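You operate a simulated robot arm through the tools that you are given. There is no shell and no other tool. Be economical: measure what you need, move in short steps, check, and stop when the job is done.

Carry out the task below with a simulated robot arm. There is one attempt and no reset: what you move stays moved.

JOB
Close the pick-up: call off, slider to 1, warmer off, drip wiped, drawer shut.
Fine: wipe the sauce drip on the tall counter with the blue sponge and put the sponge back. What is to be rubbed or washed off counts as gone when no trace of it is left.

Only the result counts: the job must be done as asked and must still hold three seconds after the hand-in. Knocking over, shifting, dropping, spilling or breaking anything else fails it.

ROBOT AND FRAMES
A 7-joint arm with a fingered hand on a trunk, on a base that drives. Base frame: it is fixed to the floor where the robot stands at the start and does not move with it; the origin is under the middle of the robot, x ahead of it, y to its left, z up; the surface under the hand at the start is at about z = 820. Lengths are in mm, angles in degrees, forces in N, time in s.
With the tool pointing down near the work surface it reaches from about 100 to 920 mm from the robot's upright axis, wherever it stands. Its first joint turns from -115.0 to 115.0 degrees. Places, roughly: call button [500, -700, 1200]; counter drawer [800, -100, 700]; number slider [600, -800, 1200]; orange switch [600, -700, 1200]; sauce drip on the tall counter [1000, -300, 800]; tub (12x12x8 cm) [1100, -600, 800]; yellow press frame [1400, -300, 1000]. Payload 5 kg.
The TCP is the grasp point between the finger pads, 32 mm short of the fingertips. In the tool frame z runs along the fingers and y along their closing line. Largest opening 160 mm; the body of the gripper starts 89 mm behind the TCP. The gripper is a hand of 4 fingers: y runs from the thumb to the fingers, the wrist lies at [0, 0, -267] in the tool frame.
Orientation is told as [roll, pitch, yaw] about the base's x, y, z axes, in that order, counted from this pose: with the fingers straight down and closing along the base's y, the tool's x points along the base's -x, its y along +y and its z along -z.

CONTROLS
- The arm moves only by the tool play_rows. Its argument "plan" is text: rows parted by semicolons, each of 6 numbers parted by spaces: the shift along the tool's x, y, z in mm, then the turn, a rotation vector about the tool's x, y, z in degrees. In form: dx dy dz rx ry rz; .... A call has 1 to 20 rows; each row shifts and turns the commanded pose from where the row before left it, along the tool's axes as they then stand. Each row takes 0.2 s and may step no farther than 50 mm and 8.6 degrees from the row before; otherwise, the whole call is refused. Where a pose cannot be reached the arm comes as near as it can. A force on the tool above 40 N (or 10 N above the force at the start of the call, whichever is more), or a blocked arm, ends the call early, and 0.2 s more pass. In this call time passes only in rows, and 0.2 s behind the last. It gives the time, the measured TCP pose, the force on the tool (base axes), the opening and the grip force at its end, in the units of the frame above (readings bear some noise), with the torque about the TCP (base axes, N m) and any sound that the robot's microphone picked up.
- Cameras (640 x 400 px; columns grow to the right, rows downward): "scene" is now at [-5.9, 144.6, 2069.6]; the picture's right is [-0.70, -0.71, 0.00], its down [-0.50, 0.49, -0.72] and it looks along [0.51, -0.50, -0.70] (base axes); focal length 250 px, centre (320, 200). "wrist" rides on the gripper at [80, -4, -114] in the tool frame; the picture's right is [0.05, 1.00, 0.00], its down [-0.82, 0.04, -0.58] and it looks along [-0.58, 0.03, 0.82] (tool axes); focal length 265 px, centre (320, 200). There is no depth. A picture from a camera that has moved, and an enlarged one, comes with that camera's place and axes in the base frame and with its lens. The place of the scene camera against the robot may be out by one fixed shift of up to 18 mm in any direction.
- get_image(camera): a new picture of that camera. No time passes.
- lift_body(by): slides the trunk up (or, below 0, down) by that many mm; the arm and the scene camera ride with it, the base frame stays. It gives what a move gives, with no picture.
- steer(legs): drives the robot by 1 to 6 legs, each [ahead, turn to the left] in mm and degrees, along the robot's own axes; the way and the turn of a leg run together, so that a leg with both is an arc; at most 1500 mm and 180 degrees a leg. The arm and the cameras ride along, it lands a little off, and it stops where it bumps. It gives what a move gives.
- finger_targets(finger1, finger2, finger3, thumb_bend): sets how far each is bent, from 0 (flat) to 100 (curled in); at 30 the hand is open as for a grip, at 70 the pads meet at the TCP. One left out holds its place. A second passes; each finger stops where it meets its share of the squeeze, and holds until it gets a number again. It is the only way to open and close the hand. It gives what a move gives, with no picture; readings hold the bend of each and the force on the fingers (four entries, about 0 where the hand has none), thumb and palm.
- pan_tilt(pan, tilt): turns the head with the scene camera to pan (to the left, within 155 degrees either way) and tilt (down, from -29 to 69), counted from straight ahead of the robot. It gives what a move gives.
- inspect(camera, box): a new picture of the part [left, top, right, bottom] of that camera's present view, enlarged. No time passes.
- hand_in(): hands the job in; it is judged then, once.

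Go step by step. Nothing tells you exact positions but the pictures and the camera data: compare them with the known pose of the tool, close in by small moves and look again before you grip or let go. The budget is 120 turns and 98 pictures, counting those below and the enlarged ones. Unless the task says otherwise, let go and move clear before handing in, and close with one line.

The tools are called as name(argument=value, ...) on one line, values as JSON. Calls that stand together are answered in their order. play_rows: Moves the arm, as the interface text tells. Its arguments: {"type":"object","properties":{"plan":{"type":"string"}},"required":["plan"]} The other tools are called the same way: lift_body (by) slides the trunk up or down; finger_targets (finger1, finger2, finger3, thumb_bend) moves the fingers one by one; steer (legs) drives the base; pan_tilt (pan, tilt) turns the head that bears the scene camera; get_image (camera) takes a picture; inspect (camera, box) takes an enlarged picture of a part of a camera's view; hand_in () hands the job in.

At the start:

```text
t: 0.0
tool_pos: [625.1, -390.6, 1498.6]
ee_rot: [0.0, 0.0, 0.0]
force: [0.1, -0.6, 0.0]
ft_torque: [0.0, 0.02, 0.01]
width: 160.0
gripper_force: 0.1
shape: jaw
bend: [30.0, 30.0, 30.0, 30.0]
finger forces: [0.1, 0.0, 0.0, 0.0, 0.0, 0.0]
trunk travel left (down, up): [-900.0, 90.0]
robot x, y, heading: [0.5, -0.4, -0.0]
head pan, tilt: [-44.6, 44.2]
```

scene: 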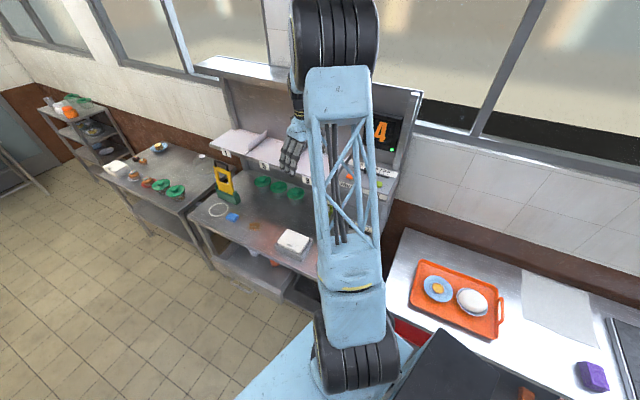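
wrist: 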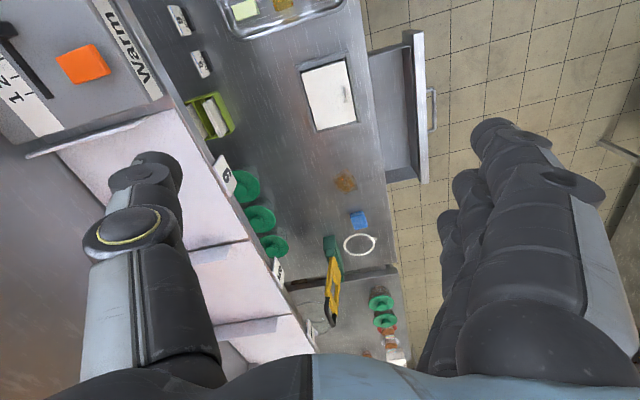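

I see the counter running ahead on my right with the drip, the blue sponge and an open drawer, and the control panel on the right shelf. I'll look at the parts closer up first.

inspect(camera="wrist", box=[0, 0, 240, 150])

inspect(camera="wrist", box=[260, 120, 420, 270])

inspect(camera="scene", box=[190, 50, 430, 200])

inspect(camera="scene", box=[180, 180, 340, 310])

```text
2.67 times, centred on (120, 75) of wrist
camera zoom: at [545.1, -395.5, 1613.0], right [-0.05, 1.0, 0.0], down [0.82, 0.04, 0.58], along [0.58, 0.03, -0.82], focal length 708 px, centre (853, 533)
```

zoom: 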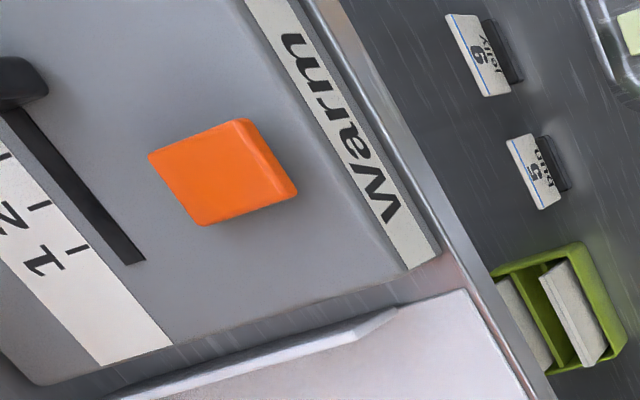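

```text
2.67 times, centred on (340, 195) of wrist
camera zoom: at [545.1, -395.5, 1613.0], right [-0.05, 1.0, 0.0], down [0.82, 0.04, 0.58], along [0.58, 0.03, -0.82], focal length 708 px, centre (267, 213)
```

zoom: 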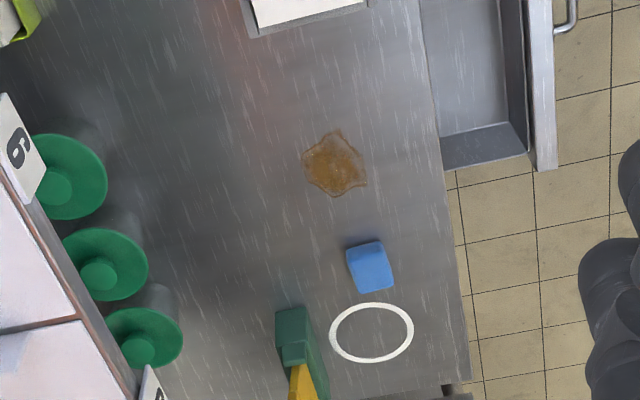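

```text
2.67 times, centred on (310, 125) of scene
camera zoom: at [-5.9, 144.6, 2069.6], right [-0.7, -0.71, 0.0], down [-0.5, 0.49, -0.72], along [0.51, -0.5, -0.7], focal length 667 px, centre (347, 400)
```

zoom: 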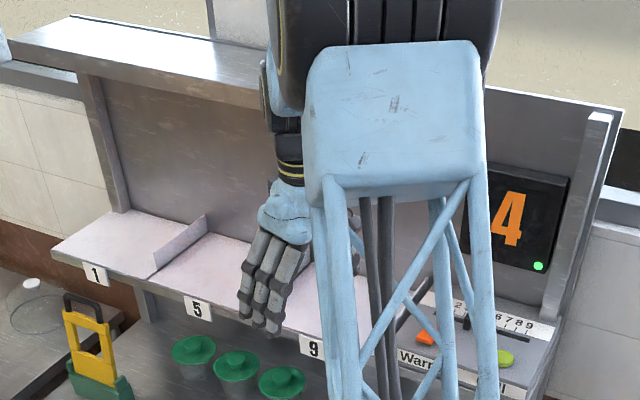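

```text
3.08 times, centred on (260, 245) of scene
camera zoom: at [-5.9, 144.6, 2069.6], right [-0.7, -0.71, 0.0], down [-0.5, 0.49, -0.72], along [0.51, -0.5, -0.7], focal length 770 px, centre (505, 62)
```

zoom: 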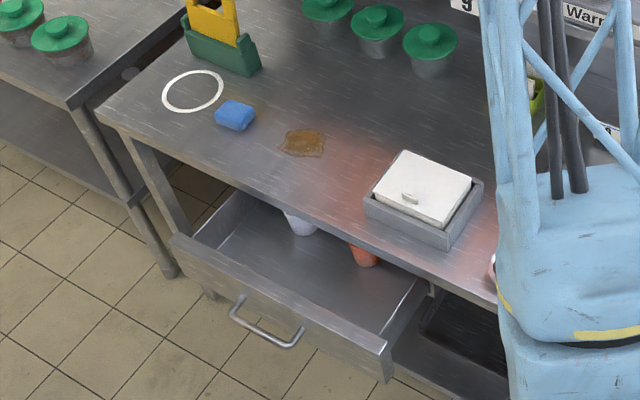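

The panel is at about z 1210, with the orange switch near (618,-706) and the slider along x, with 1 at the far end near x 661. I'll bring the wrist camera over the panel for a better look.

play_rows(plan="17.5 -41 13 0 0 0;17.5 -41 13 0 0 0;17.5 -41 13 0 0 0;17.5 -41 13 0 0 0;17.5 -41 13 0 0 0;17.5 -41 13 0 0 0")

get_image(camera="wrist")

get_image(camera="scene")

```text
t: 1.4
tool_pos: [518.3, -639.3, 1422.6]
ee_rot: [0.1, 0.0, 0.1]
force: [-0.5, -0.6, -0.2]
ft_torque: [0.04, -0.02, 0.02]
width: 159.7
gripper_force: 0.0
shape: jaw
bend: [30.0, 30.0, 30.0, 30.0]
finger forces: [0.0, 0.0, 0.0, 0.1, 0.0, 0.0]
trunk travel left (down, up): [-900.0, 90.0]
robot x, y, heading: [1.7, -0.3, 0.0]
head pan, tilt: [-44.6, 44.2]
```

```text
91 pictures are left
camera wrist: at [438.8, -644.5, 1534.6], right [-0.05, 1.0, 0.0], down [0.82, 0.04, 0.58], along [0.58, 0.03, -0.82], focal length 265 px, centre (320, 200)
```

wrist: 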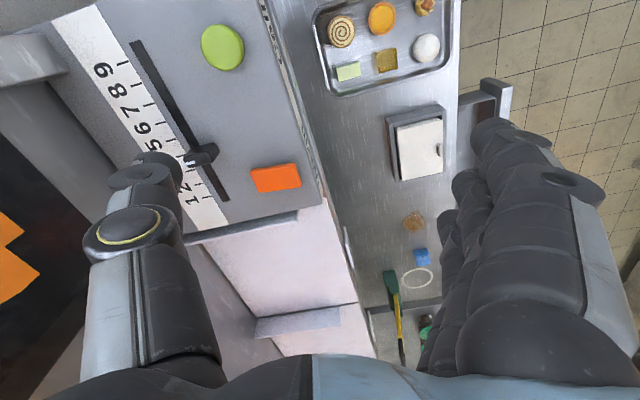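

```text
90 pictures are left
camera scene: at [-6.7, 141.2, 2069.8], right [-0.7, -0.71, 0.0], down [-0.5, 0.49, -0.72], along [0.51, -0.5, -0.7], focal length 250 px, centre (320, 200)
```

scene: 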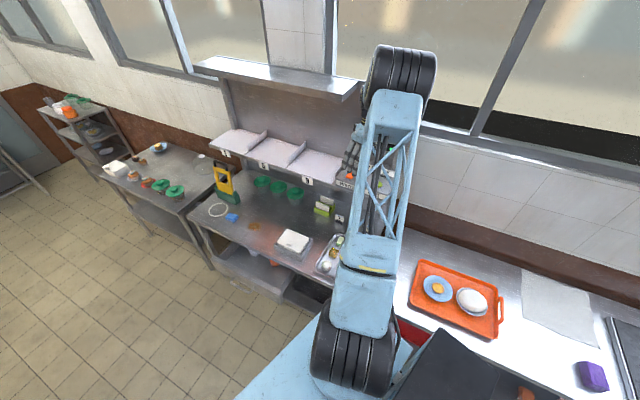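

inspect(camera="wrist", box=[40, 0, 340, 240])

inspect(camera="wrist", box=[360, 190, 460, 300])

```text
1.67 times, centred on (190, 120) of wrist
camera zoom: at [438.8, -644.5, 1534.6], right [-0.05, 1.0, 0.0], down [0.82, 0.04, 0.58], along [0.58, 0.03, -0.82], focal length 442 px, centre (537, 333)
```

zoom: 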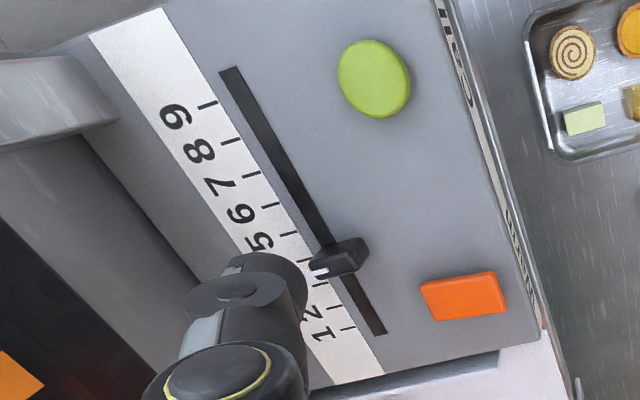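

```text
3.64 times, centred on (410, 245) of wrist
camera zoom: at [438.8, -644.5, 1534.6], right [-0.05, 1.0, 0.0], down [0.82, 0.04, 0.58], along [0.58, 0.03, -0.82], focal length 965 px, centre (-7, 36)
```

zoom: 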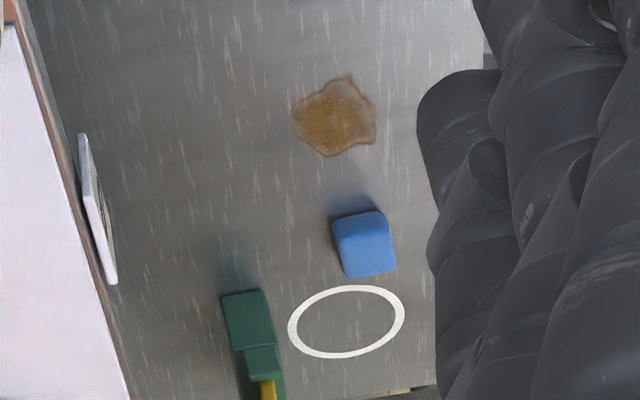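

The station is turned about 17° from my base axes, with the call button near (472,-740), the orange switch near (614,-690) and the slider knob near (590,-770). I'll form a single pressing finger and look at it.

finger_targets(finger1=100, finger2=66, finger3=100, thumb_bend=100)

get_image(camera="wrist")

```text
t: 2.4
tool_pos: [518.3, -636.6, 1422.6]
ee_rot: [0.2, 0.0, 0.0]
force: [0.3, 0.0, 0.1]
ft_torque: [0.0, -0.05, -0.01]
width: 47.9
gripper_force: 0.0
shape: fingers
bend: [100.0, 64.0, 100.0, 96.0]
finger forces: [0.1, 0.0, 0.0, 0.0, 0.0, 0.0]
trunk travel left (down, up): [-900.0, 90.0]
robot x, y, heading: [1.7, 0.1, -0.1]
head pan, tilt: [-44.6, 44.2]
```

```text
87 pictures are left
camera wrist: at [439.7, -641.4, 1535.6], right [-0.05, 1.0, 0.0], down [0.82, 0.04, 0.58], along [0.58, 0.03, -0.82], focal length 265 px, centre (320, 200)
```

wrist: 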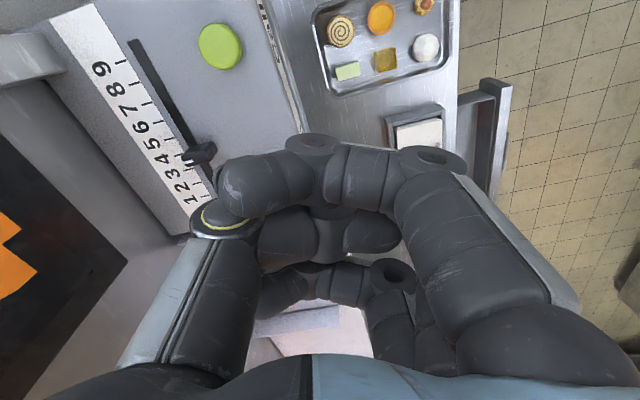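

The thumb and middle finger collide in this pose, so I'll try the middle finger and thumb pinched at 70 with the others curled.

finger_targets(finger1=100, finger2=30, finger3=100, thumb_bend=70)

finger_targets(finger2=70)

get_image(camera="wrist")

inspect(camera="scene", box=[300, 120, 440, 240])

```text
t: 3.4
tool_pos: [519.2, -637.1, 1422.5]
ee_rot: [0.1, 0.0, 0.0]
force: [0.8, -0.8, 0.4]
ft_torque: [-0.02, -0.01, -0.01]
width: 50.2
gripper_force: 0.1
shape: fingers
bend: [100.0, 30.0, 100.0, 70.0]
finger forces: [0.0, 0.0, 0.1, 0.0, 0.1, 0.1]
trunk travel left (down, up): [-900.0, 90.0]
robot x, y, heading: [-0.7, -4.1, -0.1]
head pan, tilt: [-44.6, 44.2]
```

```text
t: 4.4
tool_pos: [519.6, -635.6, 1421.2]
ee_rot: [-0.1, -0.1, 0.1]
force: [-0.7, 0.7, 0.9]
ft_torque: [0.0, -0.01, 0.0]
width: 50.2
gripper_force: 0.1
shape: fingers
bend: [100.0, 70.0, 100.0, 70.0]
finger forces: [0.0, 0.1, 0.0, 0.0, 0.0, 0.0]
trunk travel left (down, up): [-900.0, 90.0]
robot x, y, heading: [-1.3, 0.2, -0.1]
head pan, tilt: [-44.6, 44.2]
```

```text
86 pictures are left
camera wrist: at [439.7, -641.6, 1535.5], right [-0.05, 1.0, 0.0], down [0.82, 0.04, 0.58], along [0.58, 0.03, -0.82], focal length 265 px, centre (320, 200)
```

wrist: 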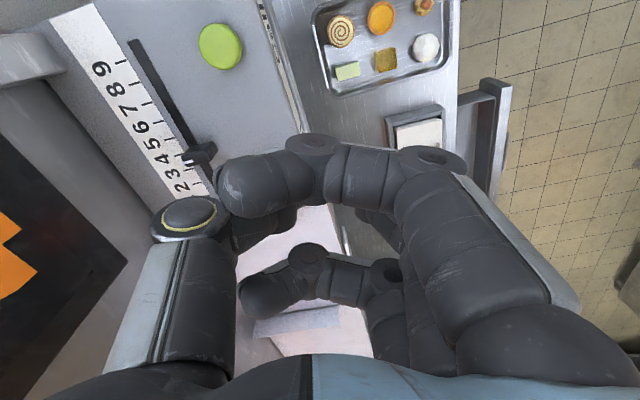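

```text
3.33 times, centred on (370, 180) of scene
camera zoom: at [-5.9, 144.4, 2069.6], right [-0.7, -0.71, 0.0], down [-0.5, 0.49, -0.72], along [0.51, -0.5, -0.7], focal length 834 px, centre (153, 267)
```

zoom: 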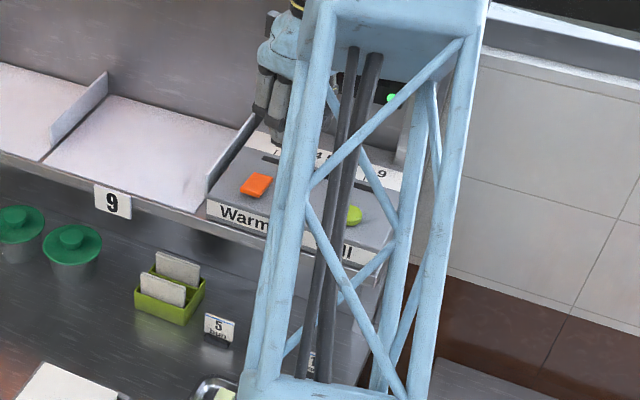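

The pinch works as a probe tip. Before going in, I'll check whether the top shelf overhangs the panel.

inspect(camera="scene", box=[180, 30, 460, 190])

```text
2.29 times, centred on (320, 110) of scene
camera zoom: at [-5.9, 144.4, 2069.6], right [-0.7, -0.71, 0.0], down [-0.5, 0.49, -0.72], along [0.51, -0.5, -0.7], focal length 572 px, centre (320, 406)
```

zoom: 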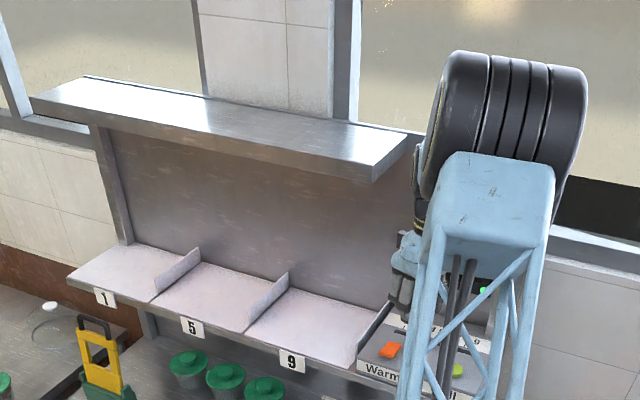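

The roof shelf ends just beyond the panel, so there is room above the call button. I'll move over the button and look.

play_rows(plan="15.5 -35.5 0 0 0 0;15.5 -35.5 0 0 0 0;15.5 -35.5 0 0 0 0;0 0 40 0 0 0;0 0 40 0 0 0;0 0 36 0 0 0")

get_image(camera="wrist")

get_image(camera="scene")

```text
t: 5.8
tool_pos: [473.8, -743.5, 1305.2]
ee_rot: [0.0, 0.0, 0.0]
force: [0.1, 0.7, 0.4]
ft_torque: [-0.02, 0.03, 0.0]
width: 50.5
gripper_force: 0.0
shape: fingers
bend: [100.0, 70.0, 100.0, 70.0]
finger forces: [0.1, 0.0, 0.0, 0.1, 0.0, 0.1]
trunk travel left (down, up): [-900.0, 90.0]
robot x, y, heading: [0.5, 0.5, -0.1]
head pan, tilt: [-44.6, 44.2]
```

```text
83 pictures are left
camera wrist: at [393.8, -748.5, 1419.7], right [-0.05, 1.0, 0.0], down [0.82, 0.04, 0.58], along [0.58, 0.03, -0.82], focal length 265 px, centre (320, 200)
```

wrist: 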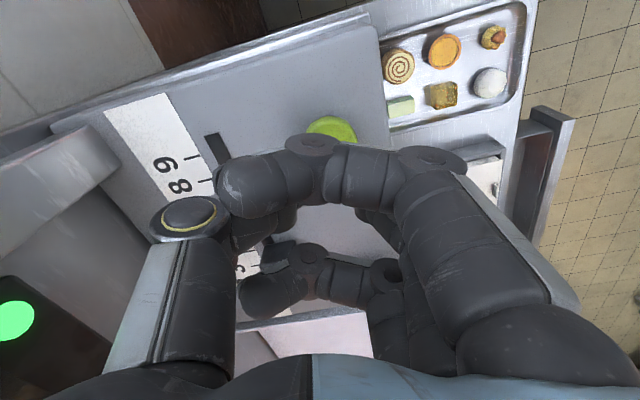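

```text
82 pictures are left
camera scene: at [-5.1, 143.5, 2069.7], right [-0.7, -0.71, 0.0], down [-0.5, 0.49, -0.72], along [0.51, -0.5, -0.7], focal length 250 px, centre (320, 200)
```

scene: 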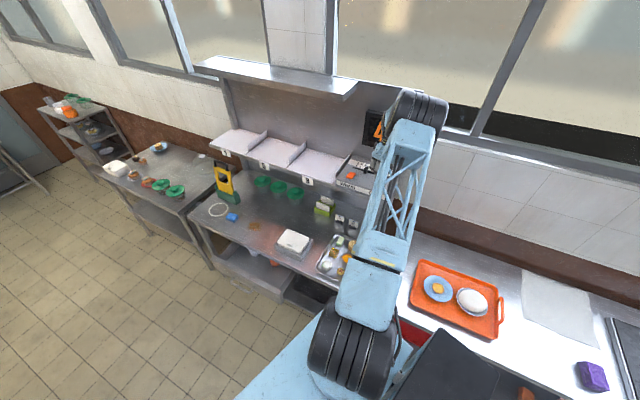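

The tip is nearly over the green call button, and the green light on the display is lit. I'll press down in small steps.

play_rows(plan="5 5 10 0 0 0;0 0 10 0 0 0;0 0 5 0 0 0;0 0 4 0 0 0;0 0 3 0 0 0;0 0 3 0 0 0;0 0 3 0 0 0;0 0 3 0 0 0")

inspect(camera="wrist", box=[0, 100, 360, 340])

```text
t: 7.6
tool_pos: [468.2, -738.6, 1268.5]
ee_rot: [-0.3, -0.2, -0.1]
force: [1.3, -3.6, 33.8]
ft_torque: [-0.4, -0.22, 0.01]
width: 49.7
gripper_force: 17.1
shape: fingers
bend: [100.0, 71.0, 100.0, 70.0]
finger forces: [0.0, 10.2, 0.0, 0.1, 24.0, 0.0]
trunk travel left (down, up): [-900.0, 90.0]
robot x, y, heading: [2.5, -2.1, 0.3]
head pan, tilt: [-44.6, 44.2]
heard: click
```

```text
1.67 times, centred on (180, 220) of wrist
camera zoom: at [387.9, -742.6, 1382.7], right [-0.05, 1.0, -0.01], down [0.81, 0.05, 0.58], along [0.58, 0.03, -0.81], focal length 442 px, centre (553, 167)
```

zoom: 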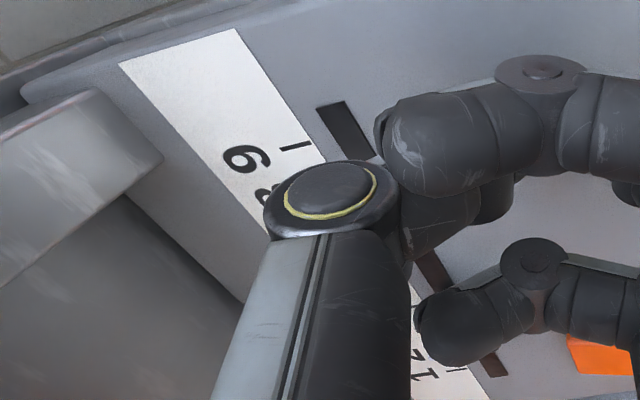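

Clicked. I'll lift off and check the display.

play_rows(plan="0 0 -10 0 0 0;0 0 -30 0 0 0;0 0 -40 0 0 0")

get_image(camera="wrist")

inspect(camera="scene", box=[330, 90, 430, 210])

```text
t: 8.4
tool_pos: [467.2, -735.9, 1343.6]
ee_rot: [0.1, 0.0, -0.1]
force: [-0.4, 0.7, -0.4]
ft_torque: [-0.03, 0.01, 0.02]
width: 50.5
gripper_force: 0.1
shape: fingers
bend: [100.0, 70.0, 100.0, 70.0]
finger forces: [0.0, 0.0, 0.1, 0.1, 0.0, 0.1]
trunk travel left (down, up): [-900.0, 90.0]
robot x, y, heading: [3.2, -1.2, 0.0]
head pan, tilt: [-44.6, 44.2]
```

```text
80 pictures are left
camera wrist: at [387.5, -741.5, 1457.6], right [-0.05, 1.0, 0.0], down [0.82, 0.04, 0.58], along [0.58, 0.03, -0.82], focal length 265 px, centre (320, 200)
```

wrist: 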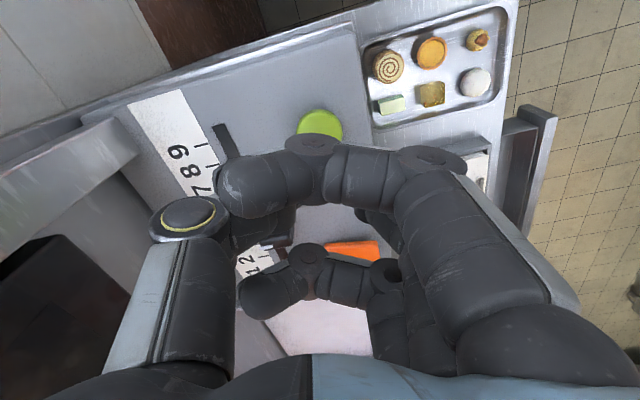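

```text
3.33 times, centred on (380, 150) of scene
camera zoom: at [-6.4, 145.1, 2069.4], right [-0.7, -0.71, 0.0], down [-0.5, 0.49, -0.72], along [0.51, -0.5, -0.7], focal length 834 px, centre (120, 367)
```

zoom: 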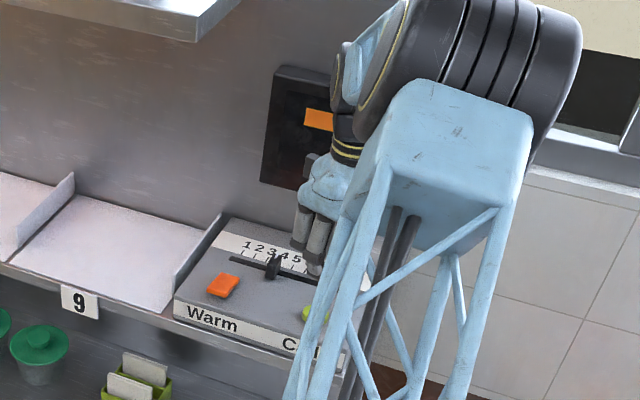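

The green light seems to be out now. Next I'll place the tip on the high-number side of the slider knob, which I take to be near (583,-775).

play_rows(plan="-28 -15 0 0 0 0;-28 -15 0 0 0 0;-24 -15 0 0 0 0;0 0 30 0 0 0;0 0 15 0 0 0")

inspect(camera="scene", box=[330, 90, 430, 210])

get_image(camera="wrist")

```text
t: 9.6
tool_pos: [548.6, -781.9, 1298.5]
ee_rot: [0.1, 0.0, 0.0]
force: [0.3, -0.4, -0.6]
ft_torque: [-0.02, -0.01, 0.0]
width: 50.3
gripper_force: 0.1
shape: fingers
bend: [100.0, 70.0, 100.0, 70.0]
finger forces: [0.1, 0.0, 0.0, 0.0, 0.0, 0.1]
trunk travel left (down, up): [-900.0, 90.0]
robot x, y, heading: [-0.8, -1.0, -0.0]
head pan, tilt: [-44.6, 44.2]
```

```text
3.33 times, centred on (380, 150) of scene
camera zoom: at [-5.0, 143.9, 2069.6], right [-0.7, -0.71, 0.0], down [-0.5, 0.49, -0.72], along [0.51, -0.5, -0.7], focal length 834 px, centre (120, 367)
```

zoom: 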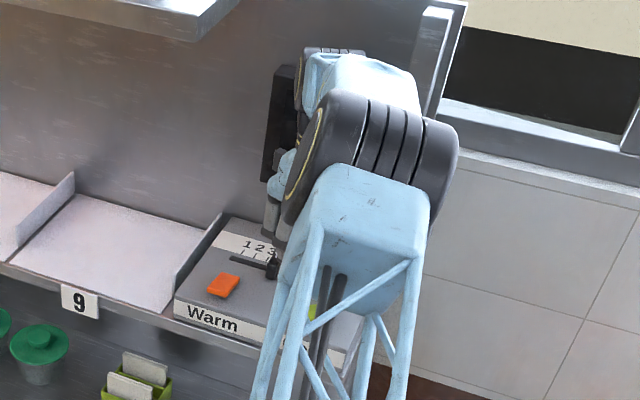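

```text
77 pictures are left
camera wrist: at [469.3, -787.8, 1412.7], right [-0.05, 1.0, 0.0], down [0.82, 0.04, 0.58], along [0.58, 0.03, -0.82], focal length 265 px, centre (320, 200)
```

wrist: 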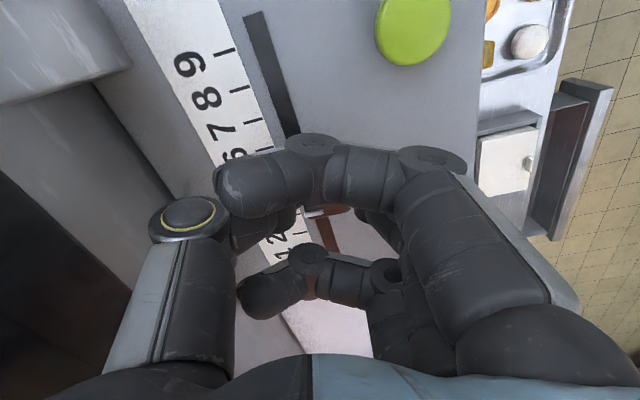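

The knob shows ahead of the tip at about x 592. I'll lower and push along the slot toward 1, stopping short to check.

play_rows(plan="0 0 15 0 0 0;0 0 9 0 0 0;-14 4.5 0 0 0 0;-10 3 0 0 0 0;-10 3 0 0 0 0;-10 3 0 0 0 0;-10 3 0 0 0 0")

inspect(camera="scene", box=[350, 140, 410, 200])

get_image(camera="wrist")

```text
t: 11.2
tool_pos: [602.7, -766.8, 1276.7]
ee_rot: [0.0, 0.0, -0.1]
force: [0.4, -0.5, -0.4]
ft_torque: [-0.04, 0.01, -0.02]
width: 50.3
gripper_force: 0.0
shape: fingers
bend: [100.0, 70.0, 100.0, 70.0]
finger forces: [0.0, 0.0, 0.0, 0.0, 0.1, 0.1]
trunk travel left (down, up): [-900.0, 90.0]
robot x, y, heading: [1.9, -1.8, 0.2]
head pan, tilt: [-44.6, 44.2]
```

```text
6.67 times, centred on (380, 170) of scene
camera zoom: at [-4.9, 144.5, 2069.6], right [-0.7, -0.71, 0.0], down [-0.5, 0.49, -0.72], along [0.51, -0.5, -0.7], focal length 1668 px, centre (-80, 400)
```

zoom: 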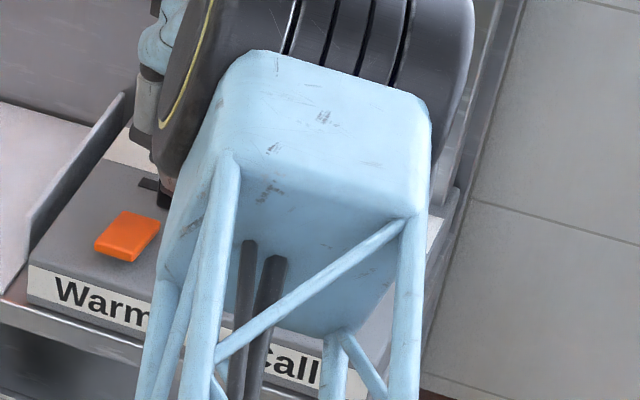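

```text
75 pictures are left
camera wrist: at [524.5, -771.6, 1389.0], right [-0.05, 1.0, 0.0], down [0.82, 0.04, 0.58], along [0.58, 0.03, -0.82], focal length 265 px, centre (320, 200)
```

wrist: 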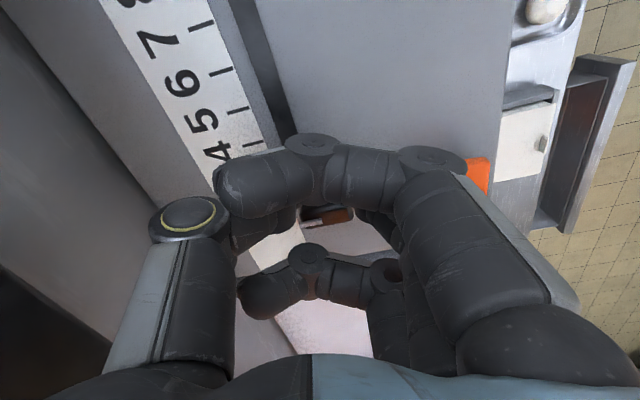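

The knob is moving, now around 2. I'll push on a little further and check.

play_rows(plan="-8 2.5 0 0 0 0;-6 2 0 0 0 0")

inspect(camera="wrist", box=[180, 150, 420, 300])

inspect(camera="scene", box=[350, 140, 410, 200])

```text
t: 11.8
tool_pos: [614.7, -762.2, 1275.6]
ee_rot: [0.0, -0.1, 0.0]
force: [-0.3, -0.2, -0.3]
ft_torque: [-0.03, -0.02, 0.02]
width: 50.1
gripper_force: 0.2
shape: fingers
bend: [100.0, 70.0, 100.0, 70.0]
finger forces: [0.0, 0.1, 0.0, 0.0, 0.0, 0.0]
trunk travel left (down, up): [-900.0, 90.0]
robot x, y, heading: [-3.1, -0.6, -0.1]
head pan, tilt: [-44.6, 44.2]
```

```text
2.67 times, centred on (300, 225) of wrist
camera zoom: at [536.5, -767.4, 1389.1], right [-0.05, 1.0, 0.0], down [0.82, 0.04, 0.58], along [0.58, 0.03, -0.82], focal length 708 px, centre (373, 133)
```

zoom: 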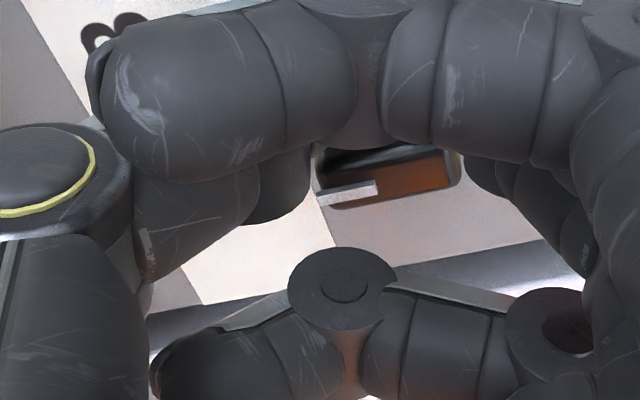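

```text
6.67 times, centred on (380, 170) of scene
camera zoom: at [-6.0, 144.3, 2069.6], right [-0.7, -0.71, 0.0], down [-0.5, 0.49, -0.72], along [0.51, -0.5, -0.7], focal length 1668 px, centre (-80, 400)
```

zoom: 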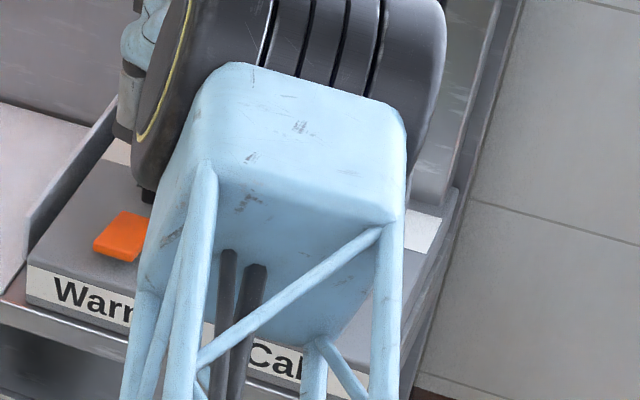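

I'll back off, lift and look at the whole scale from farther out.

play_rows(plan="12 -3.5 0 0 0 0;0 0 -40 0 0 0;0 0 -45 0 0 0;5 40 -20 0 0 0;5 40 -20 0 0 0;5 40 -20 0 0 0")

get_image(camera="wrist")

```text
t: 13.2
tool_pos: [588.6, -643.3, 1421.7]
ee_rot: [-0.1, 0.0, 0.0]
force: [-0.8, 0.2, 0.6]
ft_torque: [-0.08, -0.03, 0.0]
width: 50.5
gripper_force: 0.0
shape: fingers
bend: [100.0, 70.0, 100.0, 70.0]
finger forces: [0.1, 0.1, 0.0, 0.0, 0.0, 0.0]
trunk travel left (down, up): [-900.0, 90.0]
robot x, y, heading: [-1.7, -1.3, -0.1]
head pan, tilt: [-44.6, 44.2]
```

```text
72 pictures are left
camera wrist: at [508.5, -648.0, 1535.6], right [-0.05, 1.0, 0.0], down [0.82, 0.04, 0.58], along [0.58, 0.03, -0.82], focal length 265 px, centre (320, 200)
```

wrist: 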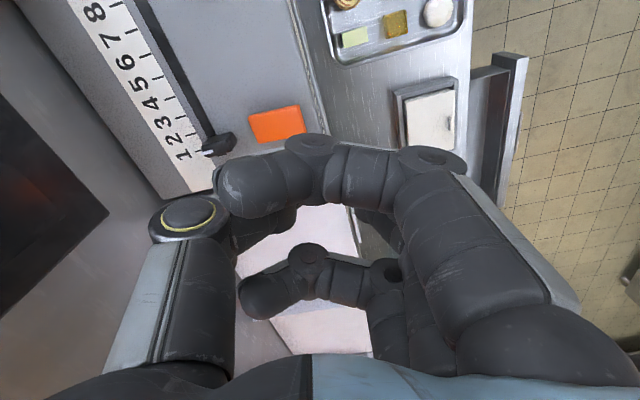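

inspect(camera="wrist", box=[140, 80, 260, 200])

```text
3.33 times, centred on (200, 140) of wrist
camera zoom: at [508.5, -648.0, 1535.6], right [-0.05, 1.0, 0.0], down [0.82, 0.04, 0.58], along [0.58, 0.03, -0.82], focal length 885 px, centre (720, 400)
```

zoom: 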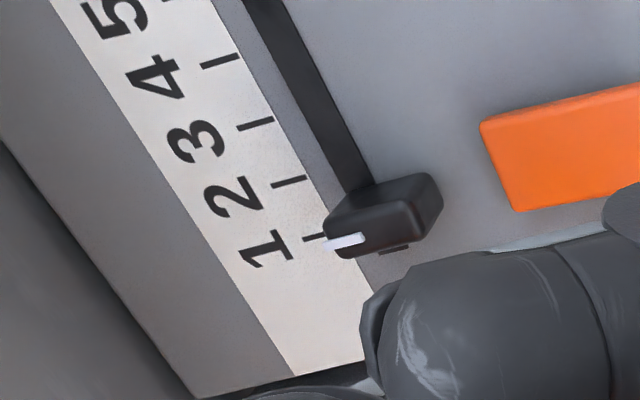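

The knob pointer lines up with 1 once parallax is allowed for. Next I'll look at the orange switch before pressing it.

inspect(camera="wrist", box=[230, 90, 330, 160])

inspect(camera="scene", box=[330, 150, 400, 210])

```text
5.71 times, centred on (280, 125) of wrist
camera zoom: at [508.5, -648.0, 1535.6], right [-0.05, 1.0, 0.0], down [0.82, 0.04, 0.58], along [0.58, 0.03, -0.82], focal length 1517 px, centre (549, 629)
```

zoom: 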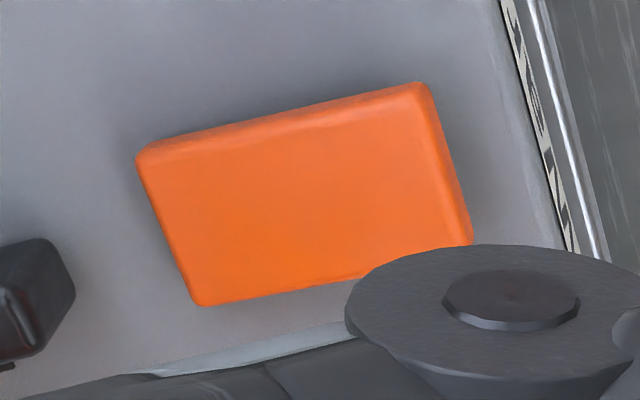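

```text
6.67 times, centred on (365, 180) of scene
camera zoom: at [-7.3, 148.4, 2069.3], right [-0.7, -0.71, 0.0], down [-0.5, 0.49, -0.72], along [0.51, -0.5, -0.7], focal length 1668 px, centre (20, 333)
```

zoom: 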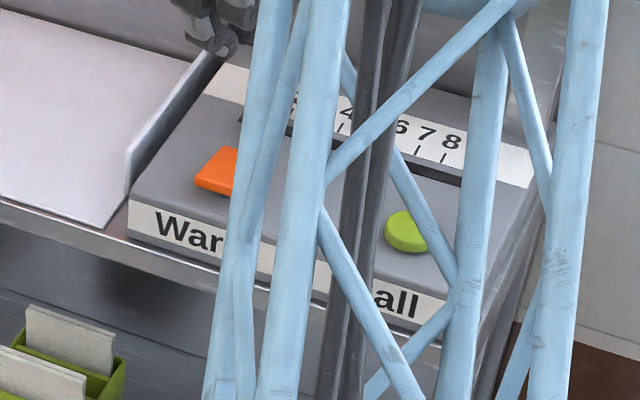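

The switch looks like a rocker, perhaps raised at its front end. I'll press on its front half.

play_rows(plan="-10 -17 0 0 0 0;-11 -16 10 0 0 0;0 0 45 0 0 0;0 0 45 0 0 0;0 0 20 0 0 0;0 0 10 0 0 0;0 0 5 0 0 0;0 0 4 0 0 0;0 0 3 0 0 0;0 0 3 0 0 0;0 0 3 0 0 0;0 0 3 0 0 0")

get_image(camera="wrist")

```text
t: 15.9
tool_pos: [609.1, -679.5, 1275.8]
ee_rot: [-0.4, -0.3, -0.2]
force: [-5.0, 4.2, 19.3]
ft_torque: [0.11, 0.03, 0.04]
width: 49.5
gripper_force: 11.3
shape: fingers
bend: [100.0, 70.0, 100.0, 73.0]
finger forces: [0.1, 7.8, 0.1, 0.1, 15.3, 0.0]
trunk travel left (down, up): [-900.0, 90.0]
robot x, y, heading: [-2.3, 1.2, 0.0]
head pan, tilt: [-44.6, 44.2]
heard: click
stopped in row 12: the force on the tool passed its limit at 43 N (the readings are from after the stop); the commanded pose is now the measured one
```

```text
68 pictures are left
camera wrist: at [529.7, -684.1, 1389.4], right [-0.05, 1.0, -0.01], down [0.81, 0.04, 0.58], along [0.58, 0.02, -0.81], focal length 265 px, centre (320, 200)
```

wrist: 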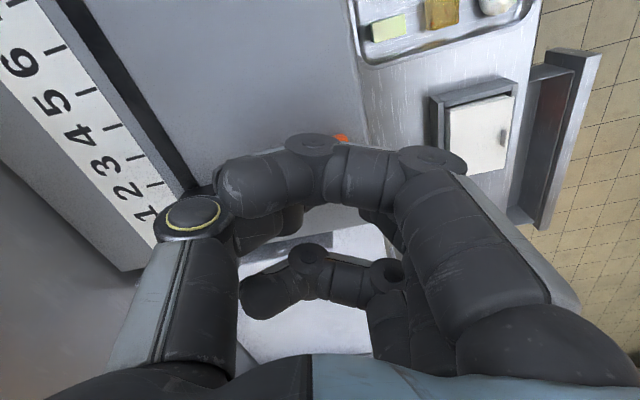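

It clicked, and the shelf's warm glow turned neutral. I'll lift, retreat toward the counter and verify.

play_rows(plan="0 0 -30 0 0 0;0 0 -45 0 0 0;0 0 -45 0 0 0;0 40 -25 0 0 0;0 40 -25 0 0 0;0 40 -10 0 0 0;0 45 0 0 0 0;0 45 0 0 0 0;0 45 0 0 0 0")

finger_targets(finger1=30, finger2=30, finger3=30, thumb_bend=30)

get_image(camera="wrist")

get_image(camera="scene")

```text
t: 17.9
tool_pos: [609.8, -422.0, 1452.7]
ee_rot: [-0.3, -0.1, -0.1]
force: [0.4, 1.1, 0.6]
ft_torque: [-0.06, -0.02, -0.03]
width: 50.4
gripper_force: 0.1
shape: fingers
bend: [100.0, 70.0, 100.0, 70.0]
finger forces: [0.1, 0.1, 0.0, 0.0, 0.0, 0.1]
trunk travel left (down, up): [-900.0, 90.0]
robot x, y, heading: [1.0, 1.0, 0.0]
head pan, tilt: [-44.6, 44.2]
```

```text
t: 18.9
tool_pos: [609.5, -424.2, 1452.3]
ee_rot: [-0.2, -0.3, -0.1]
force: [0.4, -1.6, -0.8]
ft_torque: [-0.02, -0.02, 0.04]
width: 170.1
gripper_force: 0.0
shape: fingers
bend: [30.0, 30.0, 30.0, 30.0]
finger forces: [0.0, 0.0, 0.0, 0.0, 0.0, 0.0]
trunk travel left (down, up): [-900.0, 90.0]
robot x, y, heading: [-0.2, 0.8, -0.1]
head pan, tilt: [-44.6, 44.2]
```

```text
67 pictures are left
camera wrist: at [531.0, -429.0, 1564.9], right [-0.05, 1.0, 0.0], down [0.81, 0.04, 0.58], along [0.58, 0.03, -0.81], focal length 265 px, centre (320, 200)
```

wrist: 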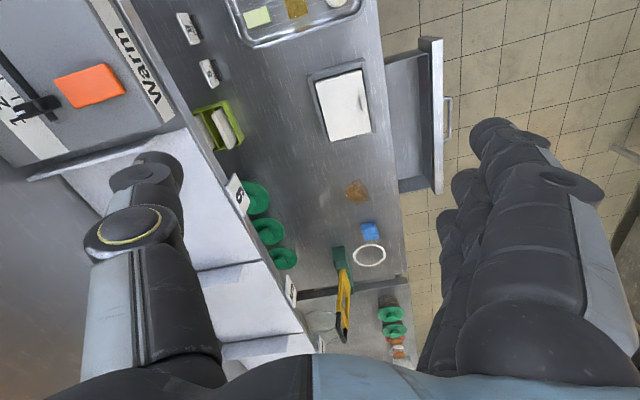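

```text
66 pictures are left
camera scene: at [-5.8, 144.3, 2069.6], right [-0.7, -0.71, 0.0], down [-0.5, 0.49, -0.72], along [0.51, -0.5, -0.7], focal length 250 px, centre (320, 200)
```

scene: 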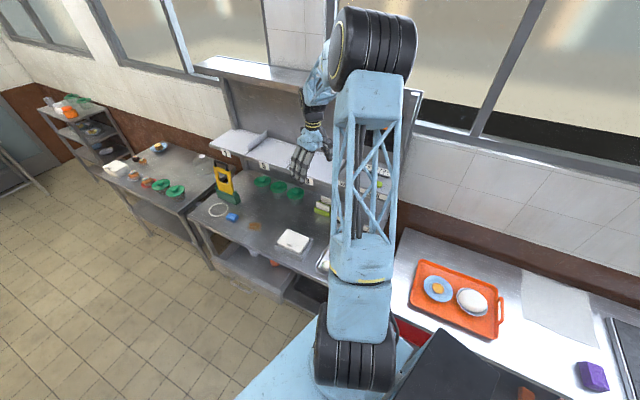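

The warmer glow is gone. I'll check the slider and display once more.

inspect(camera="wrist", box=[0, 40, 140, 150])

inspect(camera="scene", box=[340, 90, 440, 190])

inspect(camera="wrist", box=[300, 150, 420, 300])

```text
3.64 times, centred on (70, 95) of wrist
camera zoom: at [531.0, -429.0, 1564.9], right [-0.05, 1.0, 0.0], down [0.81, 0.04, 0.58], along [0.58, 0.03, -0.81], focal length 965 px, centre (1229, 582)
```

zoom: 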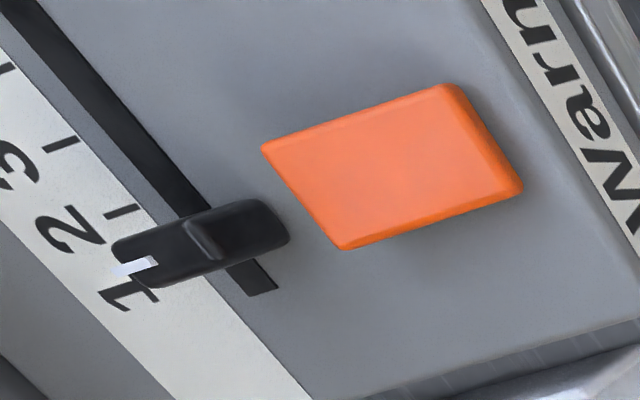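

```text
4.00 times, centred on (390, 140) of scene
camera zoom: at [-5.8, 144.3, 2069.6], right [-0.7, -0.71, 0.0], down [-0.5, 0.49, -0.72], along [0.51, -0.5, -0.7], focal length 1000 px, centre (40, 440)
```

zoom: 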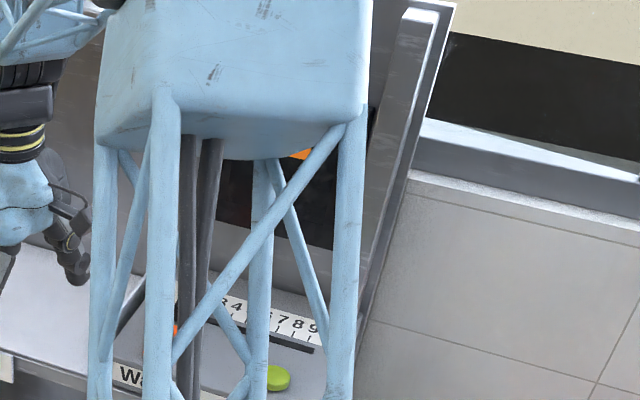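

```text
2.67 times, centred on (360, 225) of wrist
camera zoom: at [531.0, -429.0, 1564.9], right [-0.05, 1.0, 0.0], down [0.81, 0.04, 0.58], along [0.58, 0.03, -0.81], focal length 708 px, centre (213, 133)
```

zoom: 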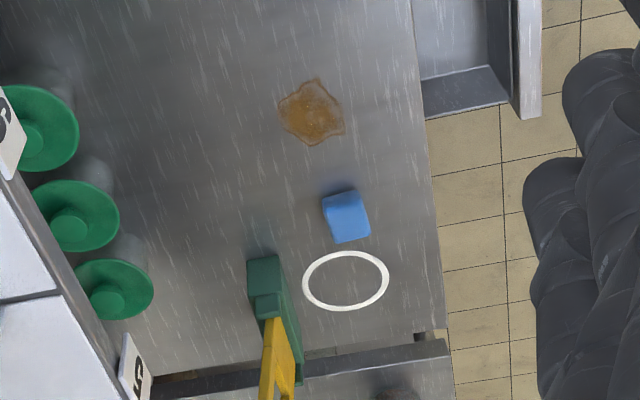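

The pointer still stands about 6 mm short of 1 by triangulation from two views. I'll re-form the probe and push it the remaining bit.

finger_targets(finger1=100, finger2=70, finger3=100, thumb_bend=70)

play_rows(plan="1.5 -45 0 0 0 0;1.5 -45 0 0 0 0;1.5 -45 0 0 0 0;1.5 -45 10 0 0 0;1 -40 20 0 0 0;1 -40 20 0 0 0;1 -40 20 0 0 0;1 -41 20 0 0 0;0 0 45 0 0 0;0 0 40 0 0 0")

```text
t: 19.9
tool_pos: [611.0, -424.9, 1452.0]
ee_rot: [-0.2, -0.2, -0.1]
force: [-0.5, 0.6, -0.4]
ft_torque: [0.01, 0.0, 0.0]
width: 50.2
gripper_force: 0.1
shape: fingers
bend: [100.0, 70.0, 100.0, 70.0]
finger forces: [0.0, 0.0, 0.0, 0.1, 0.1, 0.0]
trunk travel left (down, up): [-900.0, 90.0]
robot x, y, heading: [1.2, 1.1, -0.5]
head pan, tilt: [-44.6, 44.2]
```

```text
t: 22.1
tool_pos: [602.9, -766.3, 1275.3]
ee_rot: [-0.1, -0.2, -0.1]
force: [0.6, -1.1, -0.2]
ft_torque: [0.08, 0.03, -0.03]
width: 50.2
gripper_force: 0.1
shape: fingers
bend: [100.0, 70.0, 100.0, 70.0]
finger forces: [0.1, 0.1, 0.1, 0.1, 0.0, 0.0]
trunk travel left (down, up): [-900.0, 90.0]
robot x, y, heading: [-0.7, 1.9, -0.0]
head pan, tilt: [-44.6, 44.2]
```

play_rows(plan="-10 3 0 0 0 0;-5 1.6 0 0 0 0;-3 1 0 0 0 0")

play_rows(plan="14 -4 0 0 0 0;0 0 -40 0 0 0;0 0 -45 0 0 0;0 41 -20 0 0 0;0 40 -20 0 0 0;0 40 -20 0 0 0;0 40 -20 0 0 0;0 45 -10 0 0 0;0 45 0 0 0 0;0 45 0 0 0 0;0 45 0 0 0 0")

inspect(camera="wrist", box=[0, 40, 140, 150])

```text
t: 22.9
tool_pos: [619.9, -759.1, 1277.4]
ee_rot: [-0.2, -0.2, -0.1]
force: [-0.3, -0.5, -0.1]
ft_torque: [0.03, 0.01, 0.0]
width: 50.5
gripper_force: 0.3
shape: fingers
bend: [100.0, 70.0, 100.0, 70.0]
finger forces: [0.0, 0.9, 0.0, 0.1, 0.1, 0.1]
trunk travel left (down, up): [-900.0, 90.0]
robot x, y, heading: [-4.3, 1.1, -0.0]
head pan, tilt: [-44.6, 44.2]
```

```text
t: 25.3
tool_pos: [605.1, -419.9, 1451.4]
ee_rot: [-0.3, -0.2, -0.1]
force: [0.1, 0.3, 0.3]
ft_torque: [-0.03, 0.0, 0.0]
width: 50.3
gripper_force: 0.0
shape: fingers
bend: [100.0, 70.0, 100.0, 70.0]
finger forces: [0.1, 0.0, 0.0, 0.0, 0.1, 0.1]
trunk travel left (down, up): [-900.0, 90.0]
robot x, y, heading: [3.6, -2.1, -0.2]
head pan, tilt: [-44.6, 44.2]
```

```text
3.64 times, centred on (70, 95) of wrist
camera zoom: at [524.6, -424.8, 1566.3], right [-0.05, 1.0, -0.01], down [0.81, 0.04, 0.58], along [0.58, 0.02, -0.81], focal length 965 px, centre (1229, 582)
```

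zoom: 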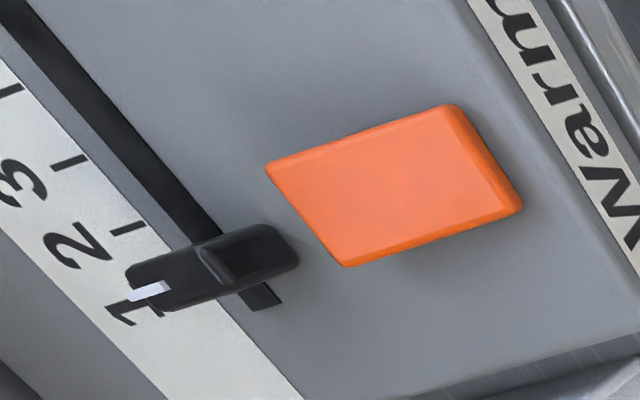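

It moved about 2 mm and still sits slightly short. I'll push about 6 mm further than last time.

play_rows(plan="0 -45 0 0 0 0;0 -45 0 0 0 0;0 -45 0 0 0 0;0 -45 10 0 0 0;0 -40 20 0 0 0;0 -40 20 0 0 0;0 -40 20 0 0 0;0 -44 20 0 0 0;0 0 45 0 0 0;0 0 42 0 0 0;-10 3 0 0 0 0")

get_image(camera="wrist")

```text
t: 27.7
tool_pos: [615.2, -763.1, 1276.5]
ee_rot: [-0.4, -0.1, -0.1]
force: [0.6, 0.5, 0.3]
ft_torque: [0.0, 0.05, 0.02]
width: 50.5
gripper_force: 0.0
shape: fingers
bend: [100.0, 70.0, 100.0, 70.0]
finger forces: [0.0, 0.0, 0.0, 0.0, 0.0, 0.1]
trunk travel left (down, up): [-900.0, 90.0]
robot x, y, heading: [-0.1, 3.0, -0.0]
head pan, tilt: [-44.6, 44.2]
```

```text
61 pictures are left
camera wrist: at [535.1, -768.0, 1390.1], right [-0.05, 1.0, -0.01], down [0.81, 0.04, 0.58], along [0.58, 0.03, -0.81], focal length 265 px, centre (320, 200)
```

wrist: 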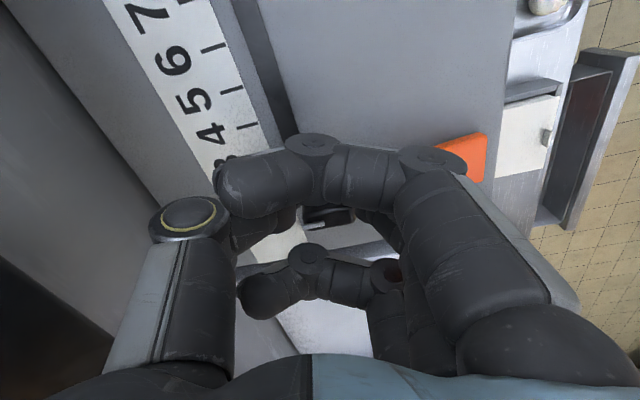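

Now a slow push of 10 mm along the slot, watching the finger force.

play_rows(plan="-4 1.3 0 0 0 0;-3 1 0 0 0 0;-2 0.6 0 0 0 0;-2 0.6 0 0 0 0")

play_rows(plan="14 -4 0 0 0 0;0 0 -40 0 0 0;0 0 -45 0 0 0;0 41 -20 0 0 0;0 40 -20 0 0 0;0 40 -20 0 0 0;0 40 -20 0 0 0;0 45 -10 0 0 0;0 45 0 0 0 0;0 45 0 0 0 0;0 45 0 0 0 0")

inspect(camera="wrist", box=[0, 40, 140, 150])

```text
t: 28.7
tool_pos: [623.3, -761.6, 1275.8]
ee_rot: [-0.3, -0.3, -0.1]
force: [-3.6, 0.3, 1.2]
ft_torque: [0.0, 0.03, 0.09]
width: 50.5
gripper_force: 1.8
shape: fingers
bend: [100.0, 70.0, 100.0, 70.0]
finger forces: [0.1, 3.6, 0.0, 0.1, 0.0, 0.0]
trunk travel left (down, up): [-900.0, 90.0]
robot x, y, heading: [-0.9, 4.3, 0.3]
head pan, tilt: [-44.6, 44.2]
```

```text
t: 31.1
tool_pos: [611.2, -422.5, 1450.1]
ee_rot: [-0.3, -0.2, -0.1]
force: [0.3, 1.1, -0.6]
ft_torque: [-0.03, -0.02, 0.01]
width: 50.6
gripper_force: 0.0
shape: fingers
bend: [100.0, 70.0, 100.0, 70.0]
finger forces: [0.0, 0.0, 0.0, 0.0, 0.1, 0.0]
trunk travel left (down, up): [-900.0, 90.0]
robot x, y, heading: [-2.0, -2.2, 0.0]
head pan, tilt: [-44.6, 44.2]
```

```text
3.64 times, centred on (70, 95) of wrist
camera zoom: at [530.9, -426.0, 1563.6], right [-0.05, 1.0, -0.01], down [0.81, 0.04, 0.58], along [0.58, 0.02, -0.82], focal length 965 px, centre (1229, 582)
```

zoom: 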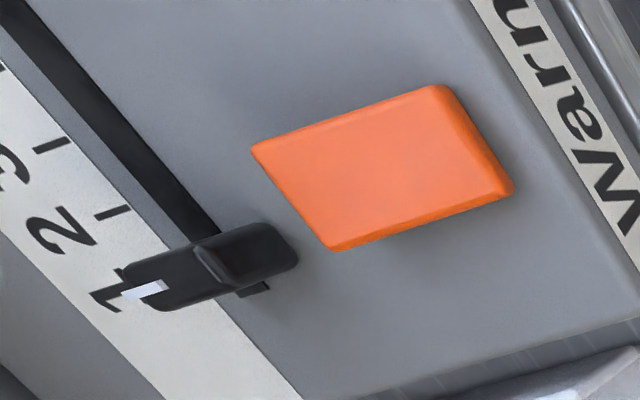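

The slider now reads 1, with resistance felt at the end stop. Next I need to drive to the drip and sponge, so I'll look at the robot's own base and the floor ahead.

pan_tilt(pan=0, tilt=55)

get_image(camera="scene")

pan_tilt(pan=50, tilt=45)

get_image(camera="scene")

```text
t: 32.2
tool_pos: [612.1, -424.1, 1449.5]
ee_rot: [-0.2, -0.2, -0.1]
force: [0.2, -0.3, 0.3]
ft_torque: [0.01, 0.0, -0.03]
width: 50.5
gripper_force: 0.0
shape: fingers
bend: [100.0, 70.0, 100.0, 70.0]
finger forces: [0.0, 0.0, 0.0, 0.1, 0.1, 0.1]
trunk travel left (down, up): [-900.0, 90.0]
robot x, y, heading: [2.6, 2.7, 0.0]
head pan, tilt: [0.0, 55.0]
```

```text
59 pictures are left
camera scene: at [8.0, 201.6, 2055.1], right [0.0, -1.0, 0.0], down [-0.82, 0.0, -0.57], along [0.57, 0.0, -0.82], focal length 250 px, centre (320, 200)
```

scene: 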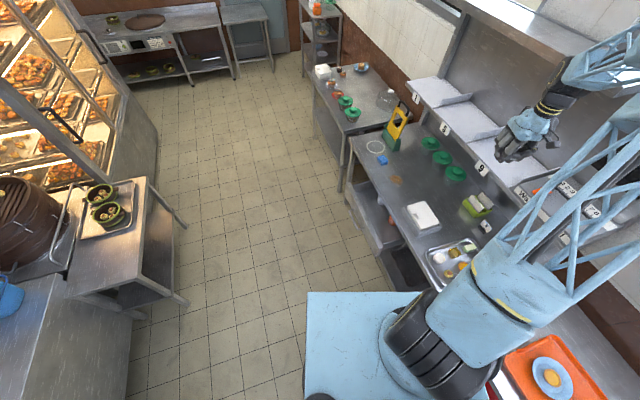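

```text
t: 33.4
tool_pos: [611.5, -424.9, 1449.0]
ee_rot: [-0.2, -0.1, -0.1]
force: [0.1, -0.3, 0.3]
ft_torque: [0.02, 0.03, 0.0]
width: 50.6
gripper_force: 0.0
shape: fingers
bend: [100.0, 70.0, 100.0, 70.0]
finger forces: [0.0, 0.1, 0.0, 0.0, 0.0, 0.1]
trunk travel left (down, up): [-900.0, 90.0]
robot x, y, heading: [0.9, 1.7, -0.4]
head pan, tilt: [50.0, 45.0]
```

```text
58 pictures are left
camera scene: at [-11.8, 264.4, 2068.5], right [0.77, -0.64, 0.0], down [-0.46, -0.54, -0.71], along [0.46, 0.54, -0.71], focal length 250 px, centre (320, 200)
```

scene: 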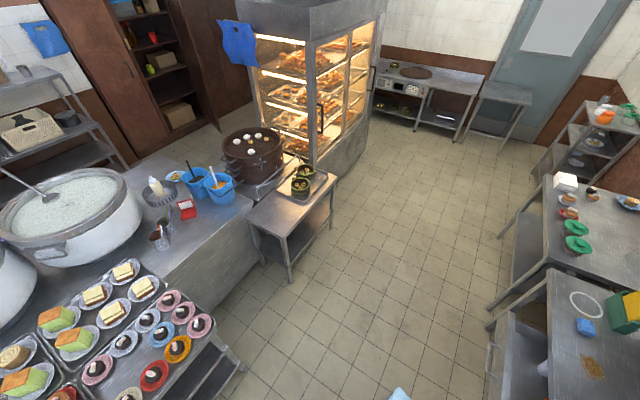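

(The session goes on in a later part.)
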